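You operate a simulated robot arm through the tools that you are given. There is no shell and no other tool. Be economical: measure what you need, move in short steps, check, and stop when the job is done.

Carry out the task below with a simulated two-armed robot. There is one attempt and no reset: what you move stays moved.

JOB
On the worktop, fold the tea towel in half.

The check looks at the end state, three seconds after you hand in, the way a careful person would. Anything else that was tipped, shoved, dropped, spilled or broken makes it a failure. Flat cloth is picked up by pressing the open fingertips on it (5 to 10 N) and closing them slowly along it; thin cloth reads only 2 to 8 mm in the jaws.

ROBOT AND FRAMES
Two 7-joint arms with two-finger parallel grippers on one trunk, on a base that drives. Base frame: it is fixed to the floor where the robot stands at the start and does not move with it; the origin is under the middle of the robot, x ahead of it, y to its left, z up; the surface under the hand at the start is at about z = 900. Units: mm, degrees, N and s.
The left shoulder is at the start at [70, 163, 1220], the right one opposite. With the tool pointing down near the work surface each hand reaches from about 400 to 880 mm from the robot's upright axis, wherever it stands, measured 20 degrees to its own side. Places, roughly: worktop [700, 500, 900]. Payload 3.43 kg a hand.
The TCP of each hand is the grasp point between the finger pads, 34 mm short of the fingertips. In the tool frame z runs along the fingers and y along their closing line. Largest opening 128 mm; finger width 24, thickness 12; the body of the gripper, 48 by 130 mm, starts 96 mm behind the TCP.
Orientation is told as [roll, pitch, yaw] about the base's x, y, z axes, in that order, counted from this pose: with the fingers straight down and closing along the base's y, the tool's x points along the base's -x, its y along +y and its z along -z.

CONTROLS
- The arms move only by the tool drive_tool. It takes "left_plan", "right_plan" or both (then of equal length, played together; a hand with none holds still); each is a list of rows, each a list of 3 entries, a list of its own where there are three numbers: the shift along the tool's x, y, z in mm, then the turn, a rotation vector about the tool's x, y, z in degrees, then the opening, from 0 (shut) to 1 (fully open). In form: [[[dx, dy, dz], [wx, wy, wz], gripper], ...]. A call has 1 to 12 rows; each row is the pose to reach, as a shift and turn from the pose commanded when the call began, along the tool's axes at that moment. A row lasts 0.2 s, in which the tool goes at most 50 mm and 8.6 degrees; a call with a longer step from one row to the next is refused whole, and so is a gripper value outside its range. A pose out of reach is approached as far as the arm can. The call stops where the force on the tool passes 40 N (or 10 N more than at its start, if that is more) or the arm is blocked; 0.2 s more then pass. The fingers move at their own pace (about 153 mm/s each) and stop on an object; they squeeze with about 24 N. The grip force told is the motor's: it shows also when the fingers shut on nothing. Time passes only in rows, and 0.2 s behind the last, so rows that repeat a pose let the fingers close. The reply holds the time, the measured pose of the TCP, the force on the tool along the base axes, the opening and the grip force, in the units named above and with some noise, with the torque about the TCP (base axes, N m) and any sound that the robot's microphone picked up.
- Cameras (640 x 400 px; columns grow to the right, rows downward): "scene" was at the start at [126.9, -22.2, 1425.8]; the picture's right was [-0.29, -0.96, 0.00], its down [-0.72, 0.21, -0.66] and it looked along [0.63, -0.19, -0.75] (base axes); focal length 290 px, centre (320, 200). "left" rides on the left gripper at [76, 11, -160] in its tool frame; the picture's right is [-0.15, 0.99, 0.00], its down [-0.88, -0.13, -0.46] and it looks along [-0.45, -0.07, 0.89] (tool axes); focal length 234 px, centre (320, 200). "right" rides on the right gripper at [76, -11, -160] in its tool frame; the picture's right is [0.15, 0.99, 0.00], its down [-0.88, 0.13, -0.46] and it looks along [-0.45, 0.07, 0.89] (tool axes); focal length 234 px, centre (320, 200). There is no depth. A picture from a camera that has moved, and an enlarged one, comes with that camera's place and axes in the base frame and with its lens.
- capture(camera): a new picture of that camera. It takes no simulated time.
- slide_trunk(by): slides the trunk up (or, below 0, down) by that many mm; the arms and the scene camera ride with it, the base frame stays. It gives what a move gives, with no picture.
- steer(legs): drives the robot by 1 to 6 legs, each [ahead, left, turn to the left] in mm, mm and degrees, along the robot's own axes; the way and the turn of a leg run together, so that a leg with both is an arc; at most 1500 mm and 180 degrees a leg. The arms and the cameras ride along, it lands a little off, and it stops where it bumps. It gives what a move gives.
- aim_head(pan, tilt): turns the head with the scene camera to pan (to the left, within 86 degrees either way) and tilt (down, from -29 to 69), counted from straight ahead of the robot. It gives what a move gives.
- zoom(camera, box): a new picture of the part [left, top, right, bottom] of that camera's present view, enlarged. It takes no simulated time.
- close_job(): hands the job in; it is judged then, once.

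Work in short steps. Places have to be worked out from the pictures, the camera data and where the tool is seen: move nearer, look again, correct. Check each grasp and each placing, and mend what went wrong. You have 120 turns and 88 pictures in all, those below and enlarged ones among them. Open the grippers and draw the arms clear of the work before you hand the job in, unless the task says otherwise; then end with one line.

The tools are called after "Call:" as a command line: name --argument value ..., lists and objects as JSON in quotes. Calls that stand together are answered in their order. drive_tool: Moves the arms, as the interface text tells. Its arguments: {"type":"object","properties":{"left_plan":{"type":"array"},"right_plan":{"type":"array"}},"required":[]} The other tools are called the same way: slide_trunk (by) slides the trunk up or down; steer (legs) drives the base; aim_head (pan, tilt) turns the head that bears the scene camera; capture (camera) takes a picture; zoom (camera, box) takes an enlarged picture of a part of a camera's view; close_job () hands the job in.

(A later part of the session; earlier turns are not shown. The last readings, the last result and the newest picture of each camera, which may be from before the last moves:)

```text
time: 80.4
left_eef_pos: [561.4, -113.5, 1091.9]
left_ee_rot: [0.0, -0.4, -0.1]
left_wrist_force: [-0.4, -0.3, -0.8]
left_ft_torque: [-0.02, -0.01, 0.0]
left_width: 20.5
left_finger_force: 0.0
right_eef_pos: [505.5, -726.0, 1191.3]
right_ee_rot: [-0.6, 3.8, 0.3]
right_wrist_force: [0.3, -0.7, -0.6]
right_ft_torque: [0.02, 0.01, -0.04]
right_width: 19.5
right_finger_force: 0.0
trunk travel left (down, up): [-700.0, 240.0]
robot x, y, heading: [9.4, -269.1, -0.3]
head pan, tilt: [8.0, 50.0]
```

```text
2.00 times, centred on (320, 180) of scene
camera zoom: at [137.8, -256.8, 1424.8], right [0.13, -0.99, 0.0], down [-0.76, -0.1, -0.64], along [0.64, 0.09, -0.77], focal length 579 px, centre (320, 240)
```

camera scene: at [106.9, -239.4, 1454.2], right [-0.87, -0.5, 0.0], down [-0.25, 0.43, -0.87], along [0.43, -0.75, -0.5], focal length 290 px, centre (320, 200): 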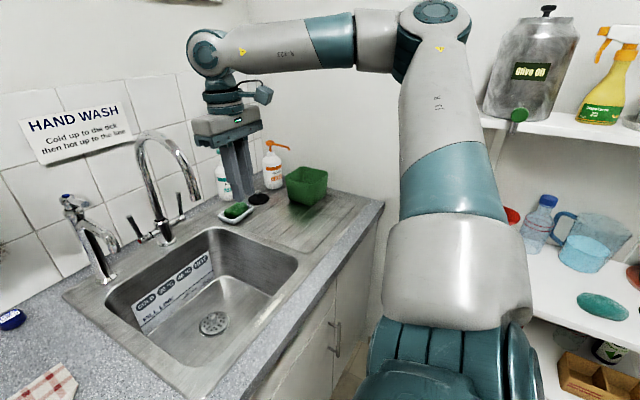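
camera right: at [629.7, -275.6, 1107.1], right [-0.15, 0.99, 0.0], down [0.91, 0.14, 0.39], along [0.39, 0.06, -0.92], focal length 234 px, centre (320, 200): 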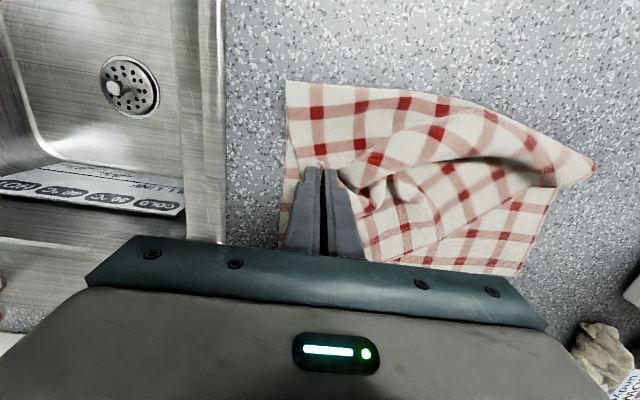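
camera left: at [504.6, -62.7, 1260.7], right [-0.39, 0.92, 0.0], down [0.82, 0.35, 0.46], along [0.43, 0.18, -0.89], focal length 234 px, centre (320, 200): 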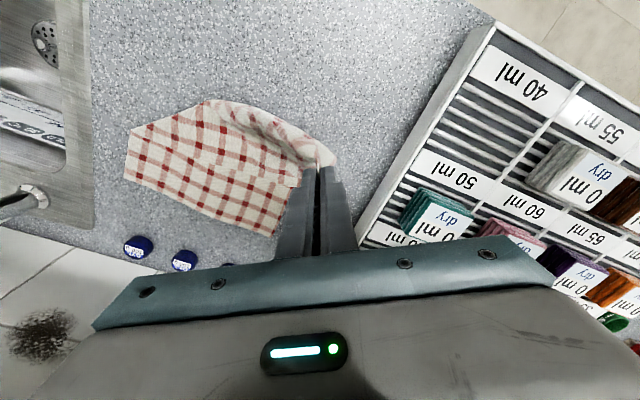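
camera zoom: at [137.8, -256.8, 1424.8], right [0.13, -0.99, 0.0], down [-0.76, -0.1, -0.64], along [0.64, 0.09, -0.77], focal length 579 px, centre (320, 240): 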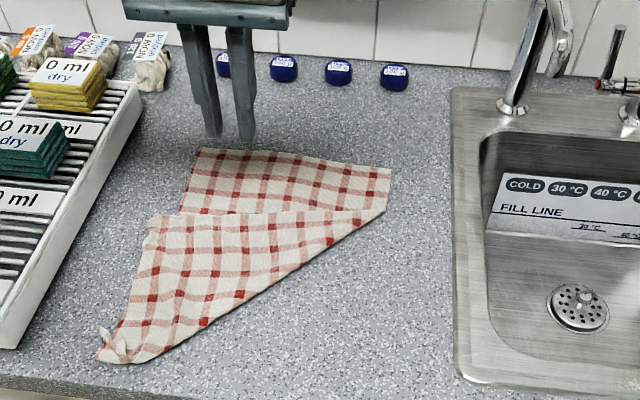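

The cloth as a whole moved about 65 mm nearer, which is fine. The far-right corner is at about (708, −271) and the far-left at (715, −12). I move the left hand above the far-right corner and check.

Call:
drive_tool --left_plan '[[[-30, -30, 0], [0, 0, 0], 0.22], [[-60, -60, 10], [0, 0, 0], 0.22], [[-90, -90, 30], [0, 0, 0], 0.22], [[-115, -120, 60], [0, 0, 0], 0.22], [[-136, -149, 90], [0, 0, 0], 0.22], [[-136, -149, 125], [0, 0, 0], 0.22], [[-136, -149, 125], [0, 0, 0], 0.22]]'

Call:
zoom --camera "left" --box '[180, 60, 460, 235]'

```text
time: 82.0
left_eef_pos: [699.8, -263.7, 965.7]
left_ee_rot: [0.0, -0.4, -0.1]
left_wrist_force: [-0.7, 0.1, 0.2]
left_ft_torque: [0.03, -0.02, 0.04]
left_width: 28.1
left_finger_force: 0.0
right_eef_pos: [505.4, -726.0, 1189.9]
right_ee_rot: [-0.5, 3.7, 0.1]
right_wrist_force: [0.2, -0.5, 0.8]
right_ft_torque: [0.03, -0.01, 0.03]
right_width: 19.1
right_finger_force: 0.0
trunk travel left (down, up): [-700.0, 240.0]
robot x, y, heading: [6.3, -268.9, -0.5]
head pan, tilt: [8.0, 50.0]
```

```text
2.29 times, centred on (320, 148) of left
camera zoom: at [622.9, -252.1, 1126.1], right [0.15, 0.99, 0.0], down [0.88, -0.13, 0.46], along [0.46, -0.07, -0.89], focal length 535 px, centre (320, 320)
```

zoom: 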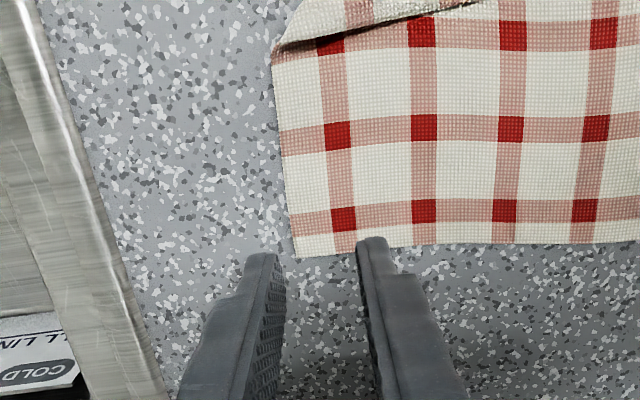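

The corner is at (706, −275), as expected. I shift 5 mm nearer, descend to contact, and close slowly.

Call:
drive_tool --left_plan '[[[5, 1, 15], [0, 0, 0], 0.22], [[5, 1, 27], [0, 0, 0], 0.22], [[5, 1, 29], [0, 0, 0], 0.22], [[5, 1, 29], [0, 0, 0], 0.22]]'

```text
time: 83.0
left_eef_pos: [695.2, -260.4, 938.5]
left_ee_rot: [0.0, -0.4, -0.1]
left_wrist_force: [-0.5, 0.2, 0.9]
left_ft_torque: [-0.01, -0.01, 0.0]
left_width: 28.2
left_finger_force: 0.0
right_eef_pos: [505.4, -726.4, 1190.3]
right_ee_rot: [-0.7, 3.7, 0.2]
right_wrist_force: [0.3, 0.1, -0.2]
right_ft_torque: [-0.02, 0.0, 0.0]
right_width: 19.4
right_finger_force: 0.0
trunk travel left (down, up): [-700.0, 240.0]
robot x, y, heading: [10.2, -265.2, -0.2]
head pan, tilt: [8.0, 50.0]
```

Not touching yet. I go down about 2.5 mm more in small steps.

Call:
drive_tool --left_plan '[[[0, -1, 1.2], [0, 0, 0], 0.22], [[0, -1, 2], [0, 0, 0], 0.22], [[0, -1, 2.4], [0, 0, 0], 0.22], [[0, -1, 2.4], [0, 0, 0], 0.22]]'

```text
time: 84.0
left_eef_pos: [694.0, -261.6, 937.8]
left_ee_rot: [0.0, -0.3, 0.0]
left_wrist_force: [0.0, -0.5, 0.1]
left_ft_torque: [-0.02, 0.0, 0.03]
left_width: 28.0
left_finger_force: 0.1
right_eef_pos: [505.7, -726.0, 1190.1]
right_ee_rot: [-0.5, 3.7, 0.1]
right_wrist_force: [0.5, -0.4, -0.1]
right_ft_torque: [0.01, 0.01, 0.0]
right_width: 19.3
right_finger_force: 0.0
trunk travel left (down, up): [-700.0, 240.0]
robot x, y, heading: [9.0, -266.4, -0.4]
head pan, tilt: [8.0, 50.0]
```

Call:
drive_tool --left_plan '[[[0, 0, 1], [0, 0, 0], 0.22], [[0, 0, 1.6], [0, 0, 0], 0.22], [[0, 0, 1.6], [0, 0, 0], 0.22]]'

```text
time: 84.8
left_eef_pos: [694.5, -261.1, 935.2]
left_ee_rot: [0.0, -0.5, 0.1]
left_wrist_force: [-0.7, 0.3, 4.6]
left_ft_torque: [0.05, 0.01, -0.03]
left_width: 28.1
left_finger_force: 0.0
right_eef_pos: [505.6, -724.9, 1189.5]
right_ee_rot: [-0.6, 3.7, 0.2]
right_wrist_force: [0.4, -0.9, 0.1]
right_ft_torque: [-0.01, -0.02, 0.02]
right_width: 19.3
right_finger_force: 0.1
trunk travel left (down, up): [-700.0, 240.0]
robot x, y, heading: [8.8, -269.2, -0.2]
head pan, tilt: [8.0, 50.0]
```

Contact is 4.6 N. I close slowly with a touch more press, then lift 25 mm.

Call:
drive_tool --left_plan '[[[0, 0, 0.3], [0, 0, 0], 0.2], [[0, 0, 0.3], [0, 0, 0], 0.17], [[0, 0, 0.3], [0, 0, 0], 0.14], [[0, 0, 0.3], [0, 0, 0], 0.11], [[0, 0, 0.3], [0, 0, 0], 0.08], [[0, 0, 0.3], [0, 0, 0], 0.05], [[0, 0, 0.3], [0, 0, 0], 0.02], [[0, 0, 0.3], [0, 0, 0], 0], [[0, 0, 0.3], [0, 0, 0], 0], [[0, 0, -10], [0, 0, 0], 0], [[0, 0, -25], [0, 0, 0], 0]]'

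Call:
zoom --camera "left" --box '[180, 60, 460, 235]'

```text
time: 87.2
left_eef_pos: [693.0, -262.1, 960.6]
left_ee_rot: [0.0, -0.4, 0.0]
left_wrist_force: [-0.4, 0.0, 0.0]
left_ft_torque: [0.0, -0.05, 0.0]
left_width: 2.2
left_finger_force: 24.1
right_eef_pos: [505.4, -725.5, 1189.4]
right_ee_rot: [-0.6, 3.7, 0.1]
right_wrist_force: [-0.7, -0.4, -0.3]
right_ft_torque: [0.01, 0.01, 0.0]
right_width: 19.4
right_finger_force: 0.0
trunk travel left (down, up): [-700.0, 240.0]
robot x, y, heading: [11.9, -268.0, -0.2]
head pan, tilt: [8.0, 50.0]
```

```text
2.29 times, centred on (320, 148) of left
camera zoom: at [617.0, -250.3, 1119.9], right [0.15, 0.99, 0.0], down [0.88, -0.13, 0.46], along [0.46, -0.07, -0.89], focal length 535 px, centre (320, 320)
```

zoom: 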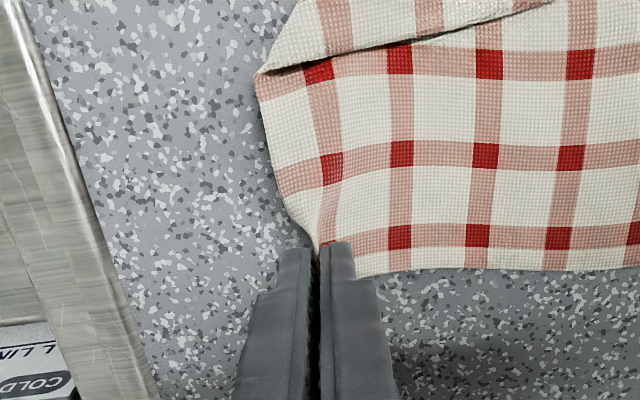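

The far-right corner is held. I carry it in a low arc over to the far-left corner, setting the grip down at about (703, −26).

Call:
drive_tool --left_plan '[[[0, 10, -20], [0, 0, 0], 0], [[0, 30, -42], [0, 0, 0], 0], [[0, 60, -60], [0, 0, 0], 0], [[-2, 95, -65], [0, 0, 0], 0], [[-4, 130, -65], [0, 0, 0], 0], [[-6, 163, -60], [0, 0, 0], 0], [[-8, 193, -48], [0, 0, 0], 0], [[-10, 217, -28], [0, 0, 0], 0], [[-10, 232, -5], [0, 0, 0], 0], [[-10, 236, 14], [0, 0, 0], 0], [[-10, 236, 20], [0, 0, 0], 0]]'

Call:
zoom --camera "scene" --box '[100, 80, 420, 280]'

Call:
zoom --camera "left" --box '[180, 60, 460, 235]'

```text
time: 89.6
left_eef_pos: [704.8, -28.1, 939.7]
left_ee_rot: [0.0, -0.3, 0.0]
left_wrist_force: [-0.6, -0.6, 0.8]
left_ft_torque: [-0.01, 0.0, -0.02]
left_width: 2.5
left_finger_force: 24.1
right_eef_pos: [505.5, -725.5, 1190.6]
right_ee_rot: [-0.7, 3.7, 0.2]
right_wrist_force: [-0.4, 0.5, 0.8]
right_ft_torque: [0.0, 0.05, -0.02]
right_width: 19.3
right_finger_force: 0.0
trunk travel left (down, up): [-700.0, 240.0]
robot x, y, heading: [11.8, -267.8, -0.1]
head pan, tilt: [8.0, 50.0]
```

```text
2.00 times, centred on (260, 180) of scene
camera zoom: at [137.7, -256.7, 1424.8], right [0.13, -0.99, 0.0], down [-0.76, -0.1, -0.64], along [0.64, 0.09, -0.77], focal length 579 px, centre (440, 240)
```

zoom: 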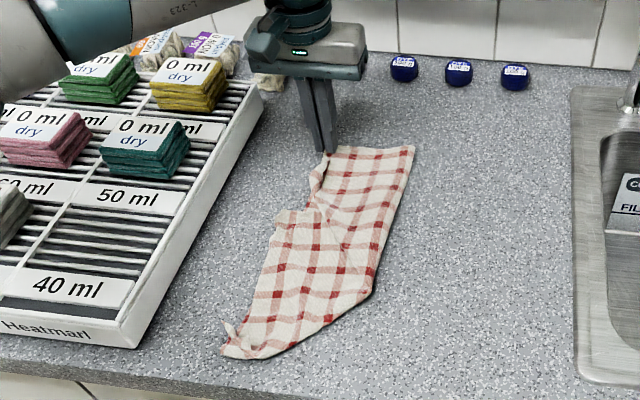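

```text
2.29 times, centred on (320, 148) of left
camera zoom: at [627.7, -14.8, 1100.5], right [0.15, 0.99, 0.0], down [0.88, -0.13, 0.46], along [0.46, -0.07, -0.89], focal length 535 px, centre (320, 320)
```

zoom: 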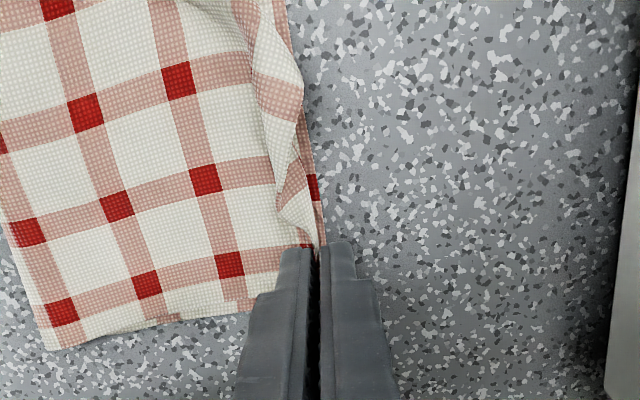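

Very good: the far half is folded neatly along the left edge. I release gently and lift away.

Call:
drive_tool --left_plan '[[[0, 4, 2], [0, 0, 0], 0], [[0, 4, 3], [0, 0, 0], 0.06], [[0, 4, 3], [0, 0, 0], 0.13], [[0, 4, 3], [0, 0, 0], 0.18], [[0, 4, -20], [0, 0, 0], 0.18], [[20, 4, -60], [0, 0, 0], 0.18], [[60, 4, -80], [0, 0, 0], 0.18], [[100, 4, -100], [0, 0, 0], 0.18], [[140, 10, -110], [0, 0, 0], 0.18], [[180, 10, -110], [0, 0, 0], 0.18], [[210, 10, -110], [0, 0, 0], 0.18]]'

Call:
capture --camera "left"

Call:
zoom --camera "scene" --box '[180, 100, 360, 212]'

```text
time: 92.0
left_eef_pos: [490.2, -15.9, 1050.0]
left_ee_rot: [0.0, -0.6, 0.1]
left_wrist_force: [-0.1, -0.3, -1.1]
left_ft_torque: [0.05, 0.01, -0.04]
left_width: 23.0
left_finger_force: 0.0
right_eef_pos: [504.7, -725.0, 1190.7]
right_ee_rot: [-0.6, 3.7, 0.3]
right_wrist_force: [-0.1, 0.0, -0.2]
right_ft_torque: [-0.05, -0.03, -0.04]
right_width: 19.2
right_finger_force: 0.1
trunk travel left (down, up): [-700.0, 240.0]
robot x, y, heading: [7.4, -266.4, -0.5]
head pan, tilt: [8.0, 50.0]
```

```text
37 pictures are left
camera left: at [414.7, -3.6, 1209.0], right [0.15, 0.99, 0.0], down [0.88, -0.13, 0.46], along [0.46, -0.07, -0.89], focal length 234 px, centre (320, 200)
```

left: 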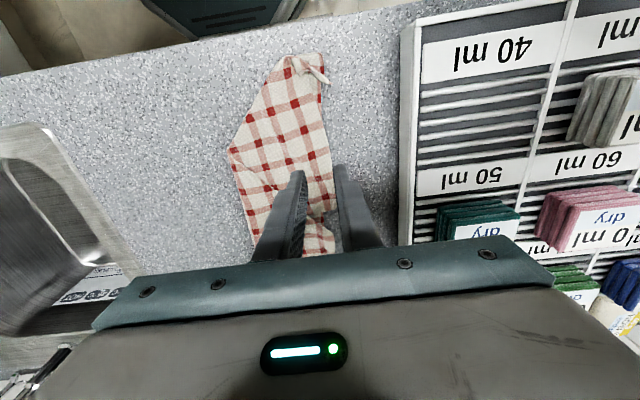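

```text
3.56 times, centred on (270, 156) of scene
camera zoom: at [136.9, -256.6, 1424.8], right [0.13, -0.99, 0.0], down [-0.76, -0.1, -0.64], along [0.64, 0.09, -0.77], focal length 1029 px, centre (498, 356)
```

zoom: 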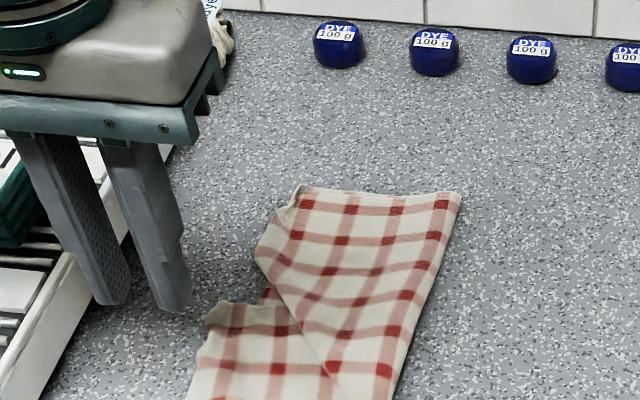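

I open the fingers wide to see between them where the near-right corner (around (582, 14)) lies.

Call:
drive_tool --left_plan '[[[-10, 0, 0], [0, 0, 0], 1], [[-20, 0, 0], [0, 0, 0], 1], [[-30, 0, 0], [0, 0, 0], 1], [[-30, 0, 0], [0, 0, 0], 1]]'

Call:
zoom --camera "left" --box '[180, 30, 500, 230]'

```text
time: 93.0
left_eef_pos: [522.5, -14.4, 1048.6]
left_ee_rot: [0.0, -0.3, 0.1]
left_wrist_force: [0.8, -1.1, -1.0]
left_ft_torque: [0.0, 0.01, 0.04]
left_width: 127.8
left_finger_force: 0.1
right_eef_pos: [505.4, -725.5, 1190.4]
right_ee_rot: [-0.6, 3.6, 0.2]
right_wrist_force: [-0.1, -0.3, 0.0]
right_ft_torque: [-0.02, 0.01, -0.03]
right_width: 19.0
right_finger_force: 0.1
trunk travel left (down, up): [-700.0, 240.0]
robot x, y, heading: [9.2, -268.0, -0.5]
head pan, tilt: [8.0, 50.0]
```

```text
2.00 times, centred on (340, 130) of left
camera zoom: at [445.8, -3.6, 1208.6], right [0.15, 0.99, 0.0], down [0.88, -0.13, 0.46], along [0.46, -0.07, -0.89], focal length 468 px, centre (280, 340)
```

zoom: 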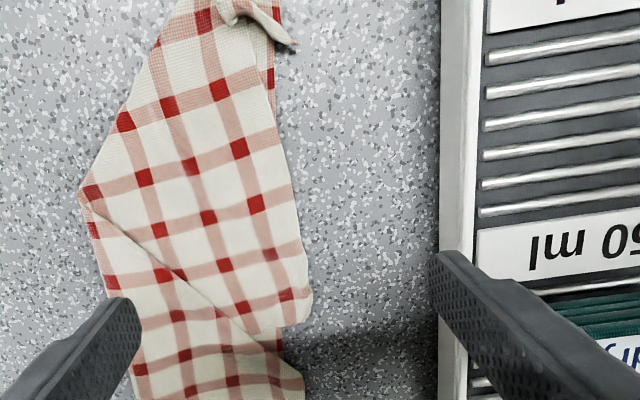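

The near-right corner appears to be around (585, 2). I move above it with the fingers narrower and look closer.

Call:
drive_tool --left_plan '[[[-15, 3, 25], [0, 0, 0], 0.22], [[-30, 8, 50], [0, 0, 0], 0.22], [[-42, 12, 75], [0, 0, 0], 0.22], [[-42, 12, 78], [0, 0, 0], 0.22], [[-42, 12, 78], [0, 0, 0], 0.22]]'

Call:
zoom --camera "left" --box '[180, 60, 460, 235]'

```text
time: 94.2
left_eef_pos: [566.7, -4.8, 972.0]
left_ee_rot: [0.0, -0.4, 0.0]
left_wrist_force: [-1.2, -0.5, 0.9]
left_ft_torque: [-0.03, -0.01, -0.03]
left_width: 28.0
left_finger_force: 0.0
right_eef_pos: [505.5, -724.5, 1190.4]
right_ee_rot: [-0.6, 3.8, 0.2]
right_wrist_force: [-0.8, -0.1, -0.1]
right_ft_torque: [0.02, 0.01, 0.0]
right_width: 19.1
right_finger_force: 0.1
trunk travel left (down, up): [-700.0, 240.0]
robot x, y, heading: [9.1, -266.2, -0.0]
head pan, tilt: [8.0, 50.0]
```

```text
2.29 times, centred on (320, 148) of left
camera zoom: at [490.0, 8.0, 1130.7], right [0.15, 0.99, 0.0], down [0.88, -0.13, 0.46], along [0.46, -0.07, -0.89], focal length 535 px, centre (320, 320)
```

zoom: 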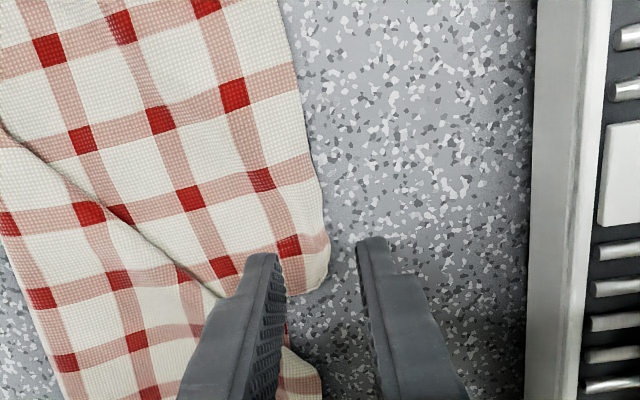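

The corner is at (582, −4). I align to (571, −11) and descend toward contact.

Call:
drive_tool --left_plan '[[[-4, -6, 15], [0, 0, 0], 0.22], [[-4, -6, 28], [0, 0, 0], 0.22], [[-4, -6, 33], [0, 0, 0], 0.22], [[-4, -6, 35.5], [0, 0, 0], 0.22], [[-4, -6, 35.5], [0, 0, 0], 0.22]]'

```text
time: 95.4
left_eef_pos: [570.5, -9.8, 935.9]
left_ee_rot: [0.0, -0.5, 0.1]
left_wrist_force: [1.1, 0.7, 6.5]
left_ft_torque: [-0.08, -0.05, 0.04]
left_width: 27.7
left_finger_force: 0.1
right_eef_pos: [504.5, -725.4, 1190.9]
right_ee_rot: [-0.7, 3.8, 0.2]
right_wrist_force: [-0.3, 0.4, 0.2]
right_ft_torque: [-0.01, -0.01, 0.01]
right_width: 19.2
right_finger_force: 0.1
trunk travel left (down, up): [-700.0, 240.0]
robot x, y, heading: [11.9, -268.1, -0.2]
head pan, tilt: [8.0, 50.0]
```

Contact is 6.5 N, which is ideal. I close slowly and lift 25 mm.

Call:
drive_tool --left_plan '[[[0, 0, 0], [0, 0, 0], 0.2], [[0, 0, 0], [0, 0, 0], 0.17], [[0, 0, 0], [0, 0, 0], 0.14], [[0, 0, 0], [0, 0, 0], 0.11], [[0, 0, 0], [0, 0, 0], 0.08], [[0, 0, 0], [0, 0, 0], 0.05], [[0, 0, 0], [0, 0, 0], 0.02], [[0, 0, 0], [0, 0, 0], 0], [[0, 0, 0], [0, 0, 0], 0], [[0, 0, -12], [0, 0, 0], 0], [[0, 0, -30], [0, 0, 0], 0]]'

Call:
zoom --camera "left" --box '[180, 60, 460, 235]'

Call:
zoom --camera "scene" --box '[180, 100, 360, 212]'

```text
time: 97.8
left_eef_pos: [569.3, -9.9, 966.2]
left_ee_rot: [0.0, -0.3, 0.0]
left_wrist_force: [-0.1, -0.7, -0.8]
left_ft_torque: [0.0, 0.02, 0.01]
left_width: 2.5
left_finger_force: 24.3
right_eef_pos: [504.8, -725.5, 1189.3]
right_ee_rot: [-0.6, 3.7, 0.2]
right_wrist_force: [-0.6, 0.0, -0.1]
right_ft_torque: [0.01, -0.02, -0.03]
right_width: 19.0
right_finger_force: 0.0
trunk travel left (down, up): [-700.0, 240.0]
robot x, y, heading: [8.3, -265.0, -0.2]
head pan, tilt: [8.0, 50.0]
```

```text
2.29 times, centred on (320, 148) of left
camera zoom: at [492.5, 1.6, 1126.3], right [0.15, 0.99, 0.0], down [0.88, -0.13, 0.46], along [0.46, -0.07, -0.89], focal length 535 px, centre (320, 320)
```

zoom: 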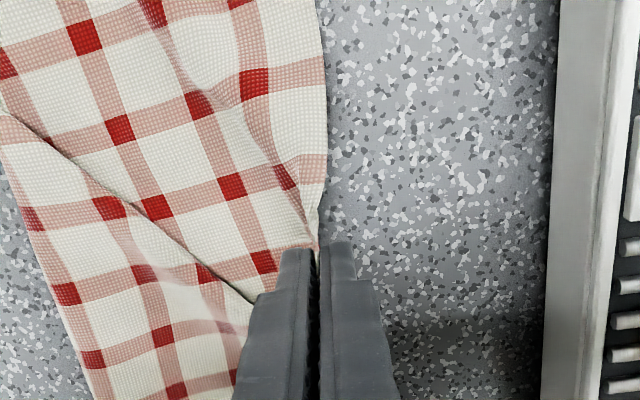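

```text
3.56 times, centred on (270, 156) of scene
camera zoom: at [137.1, -257.2, 1424.7], right [0.13, -0.99, 0.0], down [-0.76, -0.1, -0.64], along [0.64, 0.09, -0.77], focal length 1029 px, centre (498, 356)
```

zoom: 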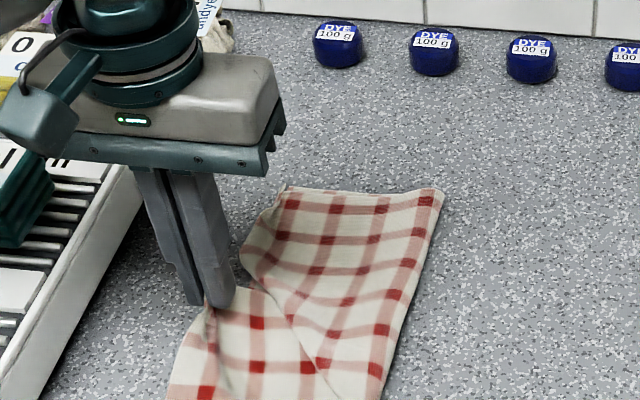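

The corner is held cleanly. I carry it back and to the right first, via (417, −215), to pull out the dog-ear and flatten the near half before folding it over to the left edge.

Call:
drive_tool --left_plan '[[[15, -20, -22], [0, 0, 0], 0], [[29, -40, -44], [0, 0, 0], 0], [[49, -65, -54], [0, 0, 0], 0], [[69, -90, -64], [0, 0, 0], 0], [[89, -115, -64], [0, 0, 0], 0], [[109, -140, -64], [0, 0, 0], 0], [[127, -162, -54], [0, 0, 0], 0], [[144, -185, -44], [0, 0, 0], 0], [[152, -205, -25], [0, 0, 0], 0]]'

Call:
zoom --camera "scene" --box '[120, 100, 440, 300]'

Call:
capture --camera "left"

```text
time: 99.8
left_eef_pos: [416.7, -215.5, 988.1]
left_ee_rot: [0.1, -0.4, 0.1]
left_wrist_force: [1.0, 0.0, 0.3]
left_ft_torque: [0.0, 0.01, 0.02]
left_width: 2.1
left_finger_force: 23.8
right_eef_pos: [505.1, -726.5, 1188.9]
right_ee_rot: [-0.5, 3.7, 0.2]
right_wrist_force: [0.2, 0.8, 0.0]
right_ft_torque: [0.03, -0.03, -0.01]
right_width: 19.2
right_finger_force: 0.1
trunk travel left (down, up): [-700.0, 240.0]
robot x, y, heading: [9.9, -266.7, -0.4]
head pan, tilt: [8.0, 50.0]
```

```text
2.00 times, centred on (280, 200) of scene
camera zoom: at [138.0, -257.5, 1424.8], right [0.13, -0.99, 0.0], down [-0.76, -0.1, -0.64], along [0.64, 0.09, -0.77], focal length 579 px, centre (400, 200)
```

zoom: 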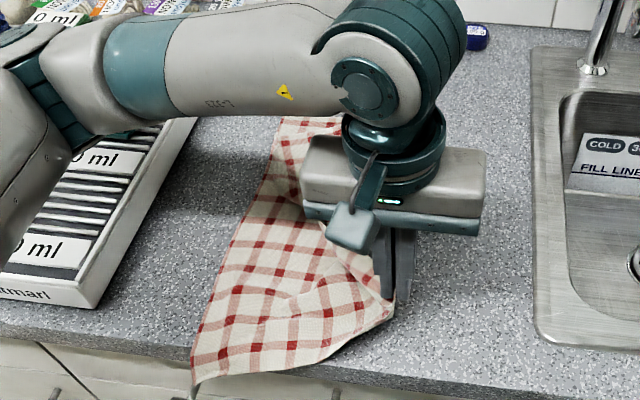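

```text
30 pictures are left
camera left: at [339.5, -203.8, 1148.3], right [0.15, 0.99, 0.0], down [0.88, -0.13, 0.46], along [0.46, -0.07, -0.89], focal length 234 px, centre (320, 200)
```

left: 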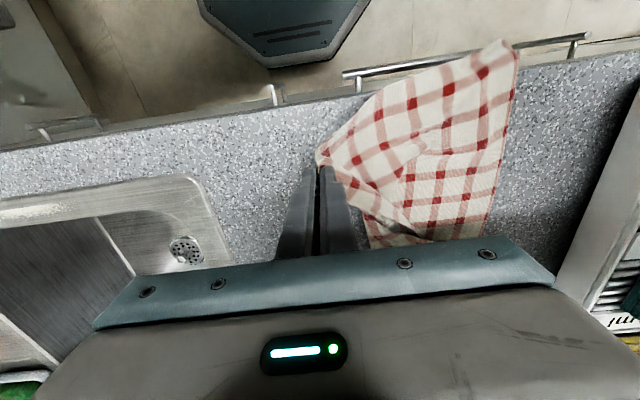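

The near half has come out flat. The near-left corner now lies at about (335, −33), slightly over the counter edge, and I'll pull the whole towel back later. To reach that corner I move the hand forward and left, back the base 80 mm, and look.

Call:
drive_tool --left_plan '[[[-15, 20, -15], [0, 0, 0], 0], [[-30, 42, -25], [0, 0, 0], 0], [[-45, 65, -30], [0, 0, 0], 0], [[-60, 85, -30], [0, 0, 0], 0]]'

Call:
steer --legs '[[-80, 0, 0]]'

Call:
zoom --camera "scene" --box '[120, 60, 440, 260]'

Call:
capture --camera "left"

```text
time: 100.8
left_eef_pos: [476.8, -129.4, 1019.3]
left_ee_rot: [-0.1, -0.4, 0.0]
left_wrist_force: [-0.5, 0.4, -0.4]
left_ft_torque: [-0.03, -0.01, -0.01]
left_width: 2.0
left_finger_force: 24.1
right_eef_pos: [506.0, -724.9, 1190.3]
right_ee_rot: [-0.6, 3.8, 0.1]
right_wrist_force: [-0.6, 0.0, -0.8]
right_ft_torque: [-0.03, 0.03, -0.01]
right_width: 19.2
right_finger_force: 0.0
trunk travel left (down, up): [-700.0, 240.0]
robot x, y, heading: [7.5, -269.6, -0.3]
head pan, tilt: [8.0, 50.0]
```

```text
time: 101.9
left_eef_pos: [396.7, -129.7, 1020.5]
left_ee_rot: [0.0, -0.4, 0.1]
left_wrist_force: [-0.2, -0.4, -0.1]
left_ft_torque: [-0.02, 0.03, -0.02]
left_width: 2.2
left_finger_force: 23.7
right_eef_pos: [426.6, -725.1, 1189.5]
right_ee_rot: [-0.6, 3.7, 0.2]
right_wrist_force: [0.0, 0.2, -0.6]
right_ft_torque: [-0.01, 0.02, 0.0]
right_width: 19.1
right_finger_force: 0.0
trunk travel left (down, up): [-700.0, 240.0]
robot x, y, heading: [-71.2, -264.9, 0.0]
head pan, tilt: [8.0, 50.0]
```

```text
2.00 times, centred on (280, 160) of scene
camera zoom: at [58.7, -256.1, 1424.6], right [0.14, -0.99, 0.0], down [-0.76, -0.1, -0.64], along [0.64, 0.09, -0.77], focal length 579 px, centre (400, 280)
```

zoom: 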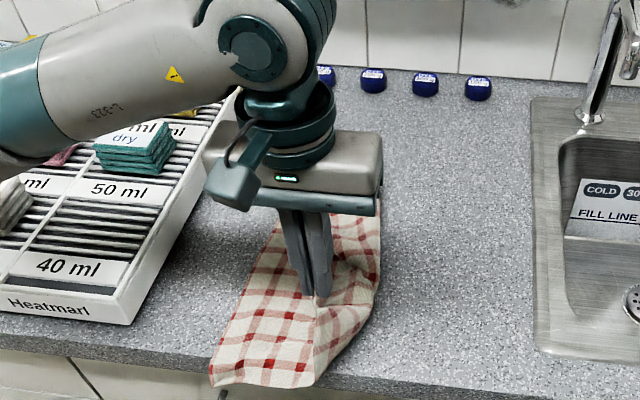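

```text
28 pictures are left
camera left: at [320.5, -117.7, 1179.8], right [0.15, 0.99, 0.0], down [0.88, -0.13, 0.46], along [0.46, -0.07, -0.89], focal length 234 px, centre (320, 200)
```

left: 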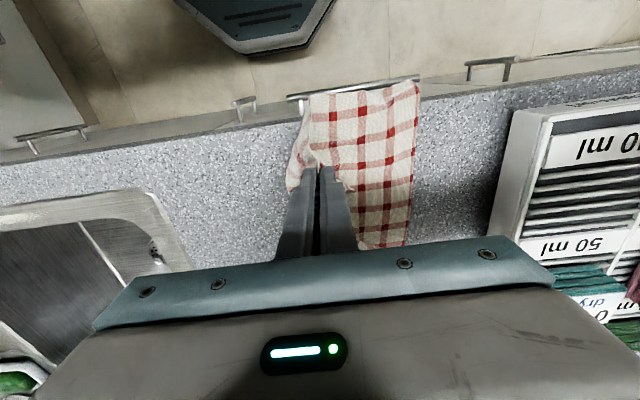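

The fold is forming well on the right side. I bring the corner down onto the near-left corner, at about (350, −44).

Call:
drive_tool --left_plan '[[[12, 25, 0], [0, 0, 0], 0], [[24, 50, 10], [0, 0, 0], 0], [[36, 72, 30], [0, 0, 0], 0], [[46, 86, 55], [0, 0, 0], 0], [[46, 86, 75], [0, 0, 0], 0], [[46, 86, 75], [0, 0, 0], 0]]'

Call:
zoom --camera "scene" --box '[120, 60, 440, 260]'

Call:
capture --camera "left"

```text
time: 103.3
left_eef_pos: [350.1, -41.8, 944.9]
left_ee_rot: [0.0, -0.4, 0.1]
left_wrist_force: [1.2, 0.3, 0.4]
left_ft_torque: [0.02, -0.01, 0.04]
left_width: 2.3
left_finger_force: 23.8
right_eef_pos: [426.8, -725.0, 1190.4]
right_ee_rot: [-0.5, 3.7, 0.2]
right_wrist_force: [0.2, 0.7, 0.4]
right_ft_torque: [0.0, 0.04, -0.03]
right_width: 19.3
right_finger_force: 0.0
trunk travel left (down, up): [-700.0, 240.0]
robot x, y, heading: [-70.8, -266.4, -0.2]
head pan, tilt: [8.0, 50.0]
```

```text
2.00 times, centred on (280, 160) of scene
camera zoom: at [58.3, -256.2, 1424.7], right [0.14, -0.99, 0.0], down [-0.76, -0.1, -0.64], along [0.64, 0.09, -0.77], focal length 579 px, centre (400, 280)
```

zoom: 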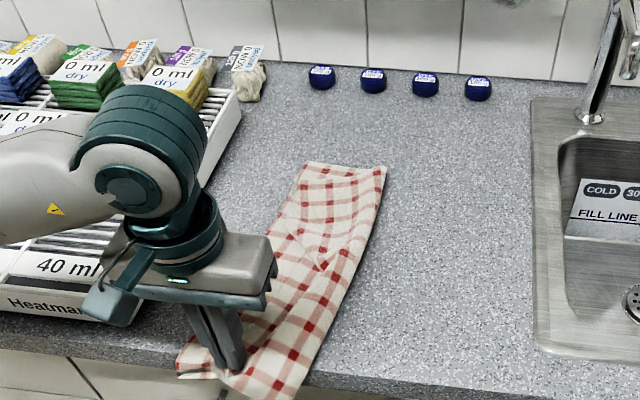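

```text
26 pictures are left
camera left: at [273.9, -29.7, 1104.1], right [0.15, 0.99, 0.0], down [0.88, -0.13, 0.46], along [0.46, -0.07, -0.89], focal length 234 px, centre (320, 200)
```

left: 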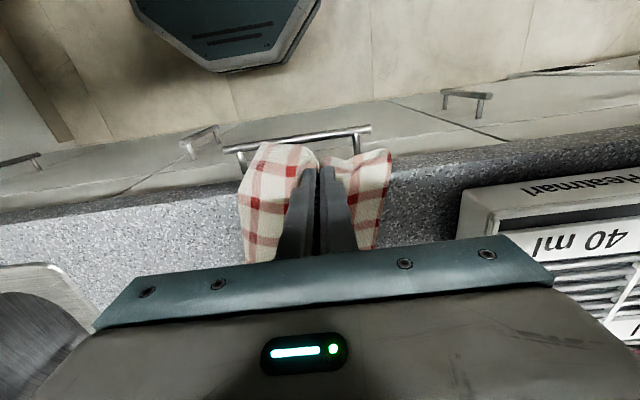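

The near-left corner is actually at about (343, +20), so I move the held corner another 50 mm left before letting go.

Call:
drive_tool --left_plan '[[[0, 15, -10], [0, 0, 0], 0], [[0, 35, -12], [0, 0, 0], 0], [[0, 50, -8], [0, 0, 0], 0], [[0, 52, 3], [0, 0, 0], 0], [[0, 52, 3], [0, 0, 0], 0]]'

Call:
zoom --camera "left" --box '[180, 60, 460, 235]'

Call:
zoom --camera "scene" --box '[120, 60, 440, 260]'

```text
time: 104.5
left_eef_pos: [351.7, 8.9, 941.8]
left_ee_rot: [-0.1, -0.3, 0.1]
left_wrist_force: [0.2, -0.1, -0.1]
left_ft_torque: [-0.01, -0.02, 0.01]
left_width: 2.2
left_finger_force: 24.1
right_eef_pos: [427.3, -725.2, 1189.4]
right_ee_rot: [-0.6, 3.7, 0.1]
right_wrist_force: [0.1, 0.6, -0.1]
right_ft_torque: [0.0, 0.01, 0.04]
right_width: 19.4
right_finger_force: 0.1
trunk travel left (down, up): [-700.0, 240.0]
robot x, y, heading: [-71.9, -264.4, -0.5]
head pan, tilt: [8.0, 50.0]
```

```text
2.29 times, centred on (320, 148) of left
camera zoom: at [274.9, 21.0, 1101.2], right [0.15, 0.99, 0.0], down [0.88, -0.13, 0.46], along [0.46, -0.07, -0.89], focal length 535 px, centre (320, 320)
```

zoom: 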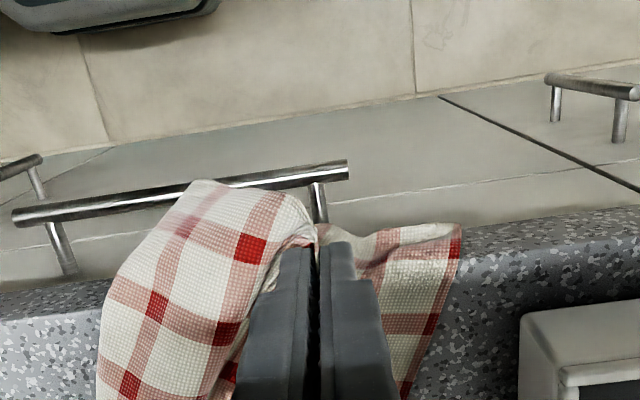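

```text
2.00 times, centred on (280, 160) of scene
camera zoom: at [58.1, -256.2, 1424.8], right [0.14, -0.99, 0.0], down [-0.76, -0.1, -0.64], along [0.64, 0.09, -0.77], focal length 579 px, centre (400, 280)
```

zoom: 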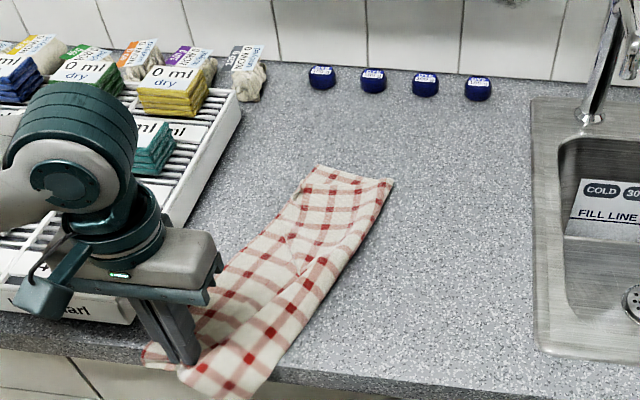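

The bottom layer was dragged along, so the top corner is still about 45 mm short. I lift the corner steeply above the fold to roll the crease over, then lay it down further left.

Call:
drive_tool --left_plan '[[[0, -20, -30], [0, 0, 0], 0], [[0, -42, -65], [0, 0, 0], 0], [[0, -48, -100], [0, 0, 0], 0], [[0, -45, -130], [0, 0, 0], 0], [[0, -25, -130], [0, 0, 0], 0], [[0, 0, -115], [0, 0, 0], 0]]'

Call:
zoom --camera "scene" --box '[120, 60, 440, 260]'

```text
time: 105.9
left_eef_pos: [349.5, 13.2, 1055.7]
left_ee_rot: [-0.2, -0.3, 0.1]
left_wrist_force: [-0.6, -1.2, -0.2]
left_ft_torque: [-0.03, 0.04, 0.02]
left_width: 2.0
left_finger_force: 24.4
right_eef_pos: [425.3, -722.7, 1191.3]
right_ee_rot: [-0.7, 3.7, 0.3]
right_wrist_force: [-0.8, 1.2, 0.8]
right_ft_torque: [0.03, 0.0, -0.02]
right_width: 19.3
right_finger_force: 0.0
trunk travel left (down, up): [-700.0, 240.0]
robot x, y, heading: [-69.9, -266.0, -0.1]
head pan, tilt: [8.0, 50.0]
```

```text
2.00 times, centred on (280, 160) of scene
camera zoom: at [57.5, -254.4, 1424.8], right [0.14, -0.99, 0.0], down [-0.76, -0.1, -0.64], along [0.64, 0.09, -0.77], focal length 579 px, centre (400, 280)
```

zoom: 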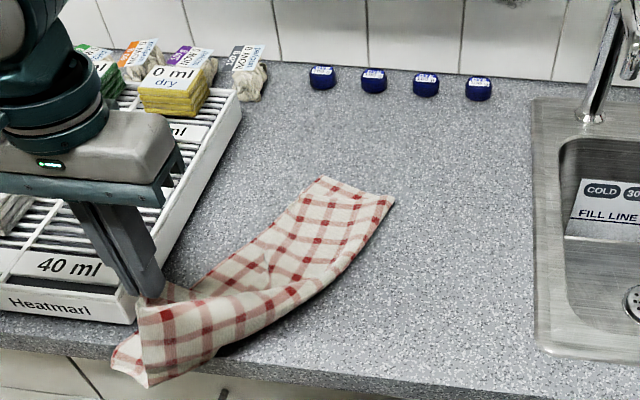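

The crease rolled a bit too far. I swing the corner back to the right to lay the bottom flat, then bring it over in a proper arc and set it down at y ≈ 66.

Call:
drive_tool --left_plan '[[[0, -30, 0], [0, 0, 0], 0], [[0, -60, 10], [0, 0, 0], 0], [[0, -95, 30], [0, 0, 0], 0], [[0, -125, 50], [0, 0, 0], 0], [[0, -125, 50], [0, 0, 0], 0], [[0, -100, 20], [0, 0, 0], 0], [[0, -65, 0], [0, 0, 0], 0]]'

Call:
zoom --camera "scene" --box '[120, 60, 440, 260]'

```text
time: 107.5
left_eef_pos: [351.2, -54.0, 1056.2]
left_ee_rot: [-0.1, -0.4, 0.1]
left_wrist_force: [0.3, -0.6, -1.0]
left_ft_torque: [-0.02, -0.03, -0.01]
left_width: 2.3
left_finger_force: 24.0
right_eef_pos: [426.2, -723.1, 1190.0]
right_ee_rot: [-0.7, 3.6, 0.2]
right_wrist_force: [-0.2, 0.9, -0.5]
right_ft_torque: [-0.03, -0.03, -0.02]
right_width: 19.1
right_finger_force: 0.0
trunk travel left (down, up): [-700.0, 240.0]
robot x, y, heading: [-70.2, -265.9, -0.2]
head pan, tilt: [8.0, 50.0]
```

```text
2.00 times, centred on (280, 160) of scene
camera zoom: at [57.2, -254.6, 1424.8], right [0.13, -0.99, 0.0], down [-0.76, -0.1, -0.64], along [0.64, 0.09, -0.77], focal length 579 px, centre (400, 280)
```

zoom: 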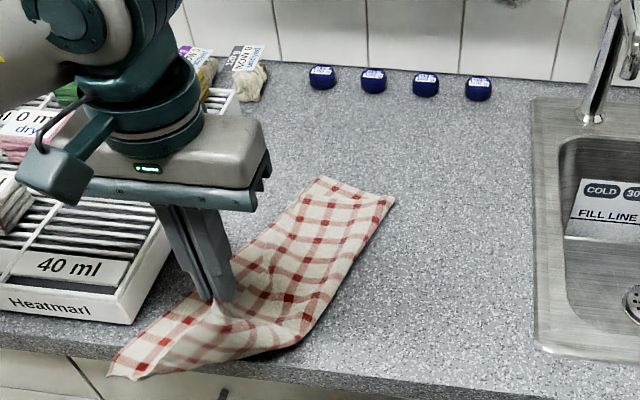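

The bottom layer is flat again with its corner at (332, 92). Now I arc the held corner over and set it down on top of that corner.

Call:
drive_tool --left_plan '[[[0, 30, 5], [0, 0, 0], 0], [[0, 60, 10], [0, 0, 0], 0], [[2, 88, 28], [0, 0, 0], 0], [[4, 112, 55], [0, 0, 0], 0], [[5, 125, 88], [0, 0, 0], 0], [[5, 128, 108], [0, 0, 0], 0], [[5, 128, 108], [0, 0, 0], 0]]'

Call:
zoom --camera "scene" --box '[80, 60, 400, 260]'

Call:
zoom --camera "left" --box '[180, 60, 460, 235]'

```text
time: 109.1
left_eef_pos: [345.2, 73.4, 949.6]
left_ee_rot: [0.0, -0.4, 0.1]
left_wrist_force: [-0.8, -0.1, 0.2]
left_ft_torque: [0.02, -0.02, -0.04]
left_width: 2.3
left_finger_force: 24.1
right_eef_pos: [426.8, -724.5, 1188.4]
right_ee_rot: [-0.6, 3.7, 0.2]
right_wrist_force: [0.2, 0.4, 0.1]
right_ft_torque: [-0.03, 0.02, 0.03]
right_width: 19.0
right_finger_force: 0.0
trunk travel left (down, up): [-700.0, 240.0]
robot x, y, heading: [-72.0, -266.1, -0.4]
head pan, tilt: [8.0, 50.0]
```

```text
2.00 times, centred on (240, 160) of scene
camera zoom: at [58.0, -256.1, 1424.8], right [0.14, -0.99, 0.0], down [-0.76, -0.1, -0.64], along [0.64, 0.09, -0.77], focal length 579 px, centre (480, 280)
```

zoom: 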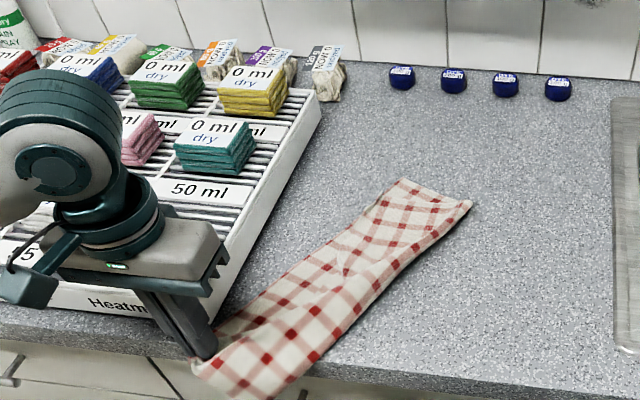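

```text
2.29 times, centred on (320, 148) of left
camera zoom: at [269.1, 85.1, 1109.0], right [0.14, 0.99, 0.0], down [0.88, -0.13, 0.46], along [0.46, -0.07, -0.89], focal length 535 px, centre (320, 320)
```

zoom: 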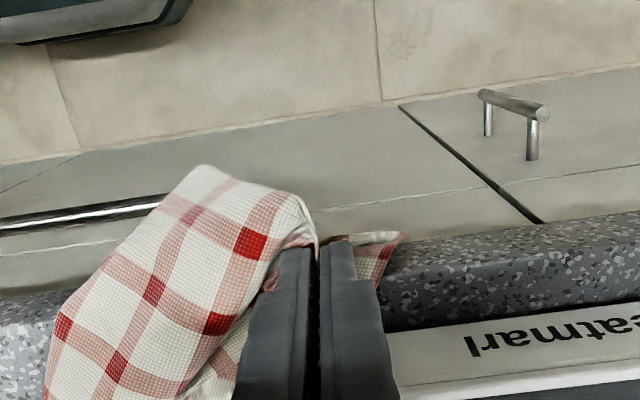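

Now the fold is nearly aligned along its whole length. I lower slightly, release with a small opening, and lift straight up.

Call:
drive_tool --left_plan '[[[0, 5, 4], [0, 0, 0], 0], [[0, 7, 7], [0, 0, 0], 0], [[0, 7, 7], [0, 0, 0], 0.06], [[0, 7, 7], [0, 0, 0], 0.12], [[0, 7, 7], [0, 0, 0], 0.12], [[0, 7, -20], [0, 0, 0], 0.12], [[0, 7, -60], [0, 0, 0], 0.12], [[0, 7, -100], [0, 0, 0], 0.12], [[0, 0, -140], [0, 0, 0], 0.12], [[0, -20, -160], [0, 0, 0], 0.12]]'

Call:
zoom --camera "scene" --box '[80, 80, 400, 280]'

```text
time: 111.3
left_eef_pos: [345.9, 50.4, 1109.4]
left_ee_rot: [0.2, -0.5, 0.1]
left_wrist_force: [-0.8, -0.8, 0.4]
left_ft_torque: [0.03, 0.02, -0.04]
left_width: 15.1
left_finger_force: 0.1
right_eef_pos: [428.6, -724.5, 1189.0]
right_ee_rot: [-0.5, 3.8, 0.3]
right_wrist_force: [0.5, -0.3, -0.5]
right_ft_torque: [0.05, 0.02, 0.0]
right_width: 19.3
right_finger_force: 0.1
trunk travel left (down, up): [-700.0, 240.0]
robot x, y, heading: [-71.0, -266.0, -0.1]
head pan, tilt: [8.0, 50.0]
```

```text
2.00 times, centred on (240, 180) of scene
camera zoom: at [59.1, -257.6, 1424.6], right [0.14, -0.99, 0.0], down [-0.76, -0.1, -0.64], along [0.64, 0.09, -0.77], focal length 579 px, centre (480, 240)
```

zoom: 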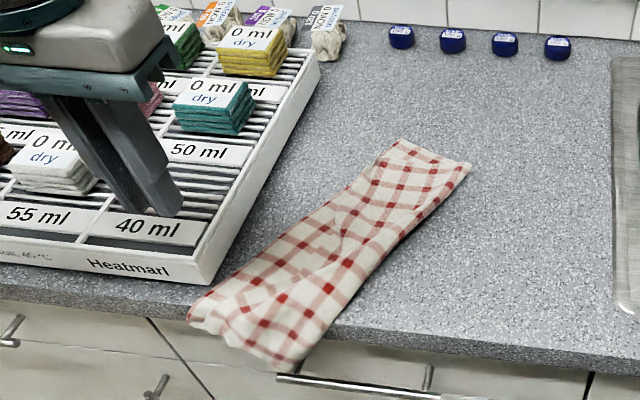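

The towel is now neatly folded lengthwise. Only the near end's right corner may hang over the counter edge, so I look at it closely.

Call:
zoom --camera "scene" --box '[150, 140, 330, 280]'

Call:
capture --camera "left"

```text
2.86 times, centred on (240, 210) of scene
camera zoom: at [59.1, -257.6, 1424.6], right [0.14, -0.99, 0.0], down [-0.76, -0.1, -0.64], along [0.64, 0.09, -0.77], focal length 827 px, centre (549, 171)
```

zoom: 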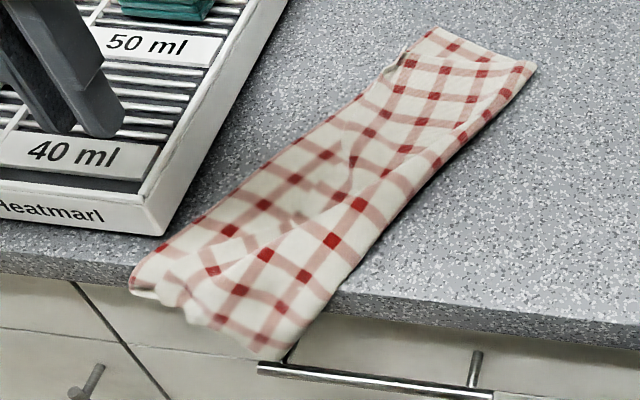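

```text
17 pictures are left
camera left: at [268.7, 62.3, 1269.8], right [0.14, 0.99, 0.0], down [0.88, -0.13, 0.46], along [0.46, -0.06, -0.89], focal length 234 px, centre (320, 200)
```

left: 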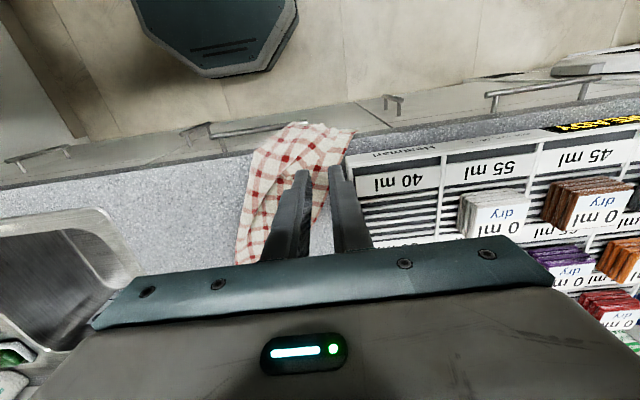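

About 50 mm of the near end hangs over the edge (edge at x ≈ 358). I'll pinch the folded edge near its far end, where both layers are one sheet, and draw the towel along its own axis onto the worktop. First I hover there.

Call:
drive_tool --left_plan '[[[-36, -27, 0], [0, 0, 6], 0.32], [[-72, -54, 0], [0, 0, 12], 0.32], [[-108, -82, 0], [0, 0, 18], 0.32], [[-145, -110, 0], [0, 0, 23.6], 0.32], [[-181, -137, 10], [0, 0, 23.6], 0.32], [[-218, -165, 30], [0, 0, 23.6], 0.32], [[-254, -192, 55], [0, 0, 23.6], 0.32], [[-254, -192, 100], [0, 0, 23.6], 0.32], [[-254, -192, 142], [0, 0, 23.6], 0.32], [[-254, -192, 142], [0, 0, 23.6], 0.32]]'

Call:
zoom --camera "left" --box '[180, 60, 460, 235]'

```text
refused: row 6 steps farther than a row can; nothing moved
```

```text
2.29 times, centred on (320, 148) of left
camera zoom: at [268.7, 62.3, 1269.8], right [0.14, 0.99, 0.0], down [0.88, -0.13, 0.46], along [0.46, -0.06, -0.89], focal length 535 px, centre (320, 320)
```

zoom: 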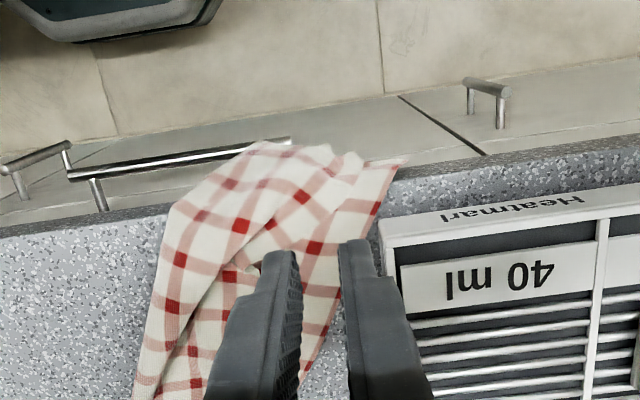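

One step in that move was too long. I resend with the descent separated.

Call:
drive_tool --left_plan '[[[-36, -27, 0], [0, 0, 6], 0.32], [[-72, -54, 0], [0, 0, 12], 0.32], [[-108, -82, 0], [0, 0, 18], 0.32], [[-145, -110, 0], [0, 0, 23.6], 0.32], [[-181, -137, 0], [0, 0, 23.6], 0.32], [[-218, -165, 0], [0, 0, 23.6], 0.32], [[-254, -192, 0], [0, 0, 23.6], 0.32], [[-254, -192, 45], [0, 0, 23.6], 0.32], [[-254, -192, 90], [0, 0, 23.6], 0.32], [[-254, -192, 130], [0, 0, 23.6], 0.32], [[-254, -192, 142], [0, 0, 23.6], 0.32], [[-254, -192, 142], [0, 0, 23.6], 0.32]]'

Call:
zoom --camera "left" --box '[180, 60, 460, 235]'

```text
time: 113.9
left_eef_pos: [600.2, -141.8, 969.0]
left_ee_rot: [0.2, -0.4, -23.5]
left_wrist_force: [-0.3, 0.2, -0.5]
left_ft_torque: [-0.01, 0.0, 0.0]
left_width: 41.0
left_finger_force: 0.0
right_eef_pos: [427.1, -724.4, 1189.9]
right_ee_rot: [-0.6, 3.7, 0.2]
right_wrist_force: [0.8, -0.7, -0.7]
right_ft_torque: [0.02, 0.01, 0.01]
right_width: 19.5
right_finger_force: 0.2
trunk travel left (down, up): [-700.0, 240.0]
robot x, y, heading: [-72.3, -269.4, -0.3]
head pan, tilt: [8.0, 50.0]
```

```text
2.29 times, centred on (320, 148) of left
camera zoom: at [534.1, -100.1, 1128.6], right [0.53, 0.85, 0.0], down [0.75, -0.47, 0.46], along [0.39, -0.24, -0.89], focal length 535 px, centre (320, 320)
```

zoom: 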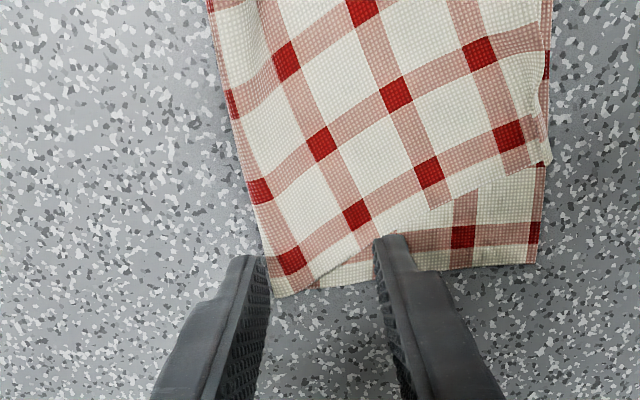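

The fold end is where I want it. I also see the top layer's far-left corner is about 45 mm short, which I'll fix afterwards. I shift 5 mm outward so one finger is just outside the fold, then descend.

Call:
drive_tool --left_plan '[[[0, -5, 15], [0, 0, 0], 0.32], [[0, -5, 28], [0, 0, 0], 0.32], [[0, -5, 32], [0, 0, 0], 0.32], [[0, -5, 33], [0, 0, 0], 0.32], [[0, -5, 33], [0, 0, 0], 0.32]]'

```text
time: 115.1
left_eef_pos: [598.5, -144.9, 936.6]
left_ee_rot: [0.3, -0.4, -23.5]
left_wrist_force: [0.0, 0.7, 4.4]
left_ft_torque: [0.11, -0.07, -0.01]
left_width: 41.1
left_finger_force: 0.8
right_eef_pos: [426.7, -724.9, 1189.8]
right_ee_rot: [-0.6, 3.7, 0.2]
right_wrist_force: [0.1, 0.3, 0.5]
right_ft_torque: [-0.02, 0.0, 0.05]
right_width: 19.1
right_finger_force: 0.1
trunk travel left (down, up): [-700.0, 240.0]
robot x, y, heading: [-69.7, -264.6, -0.5]
head pan, tilt: [8.0, 50.0]
```

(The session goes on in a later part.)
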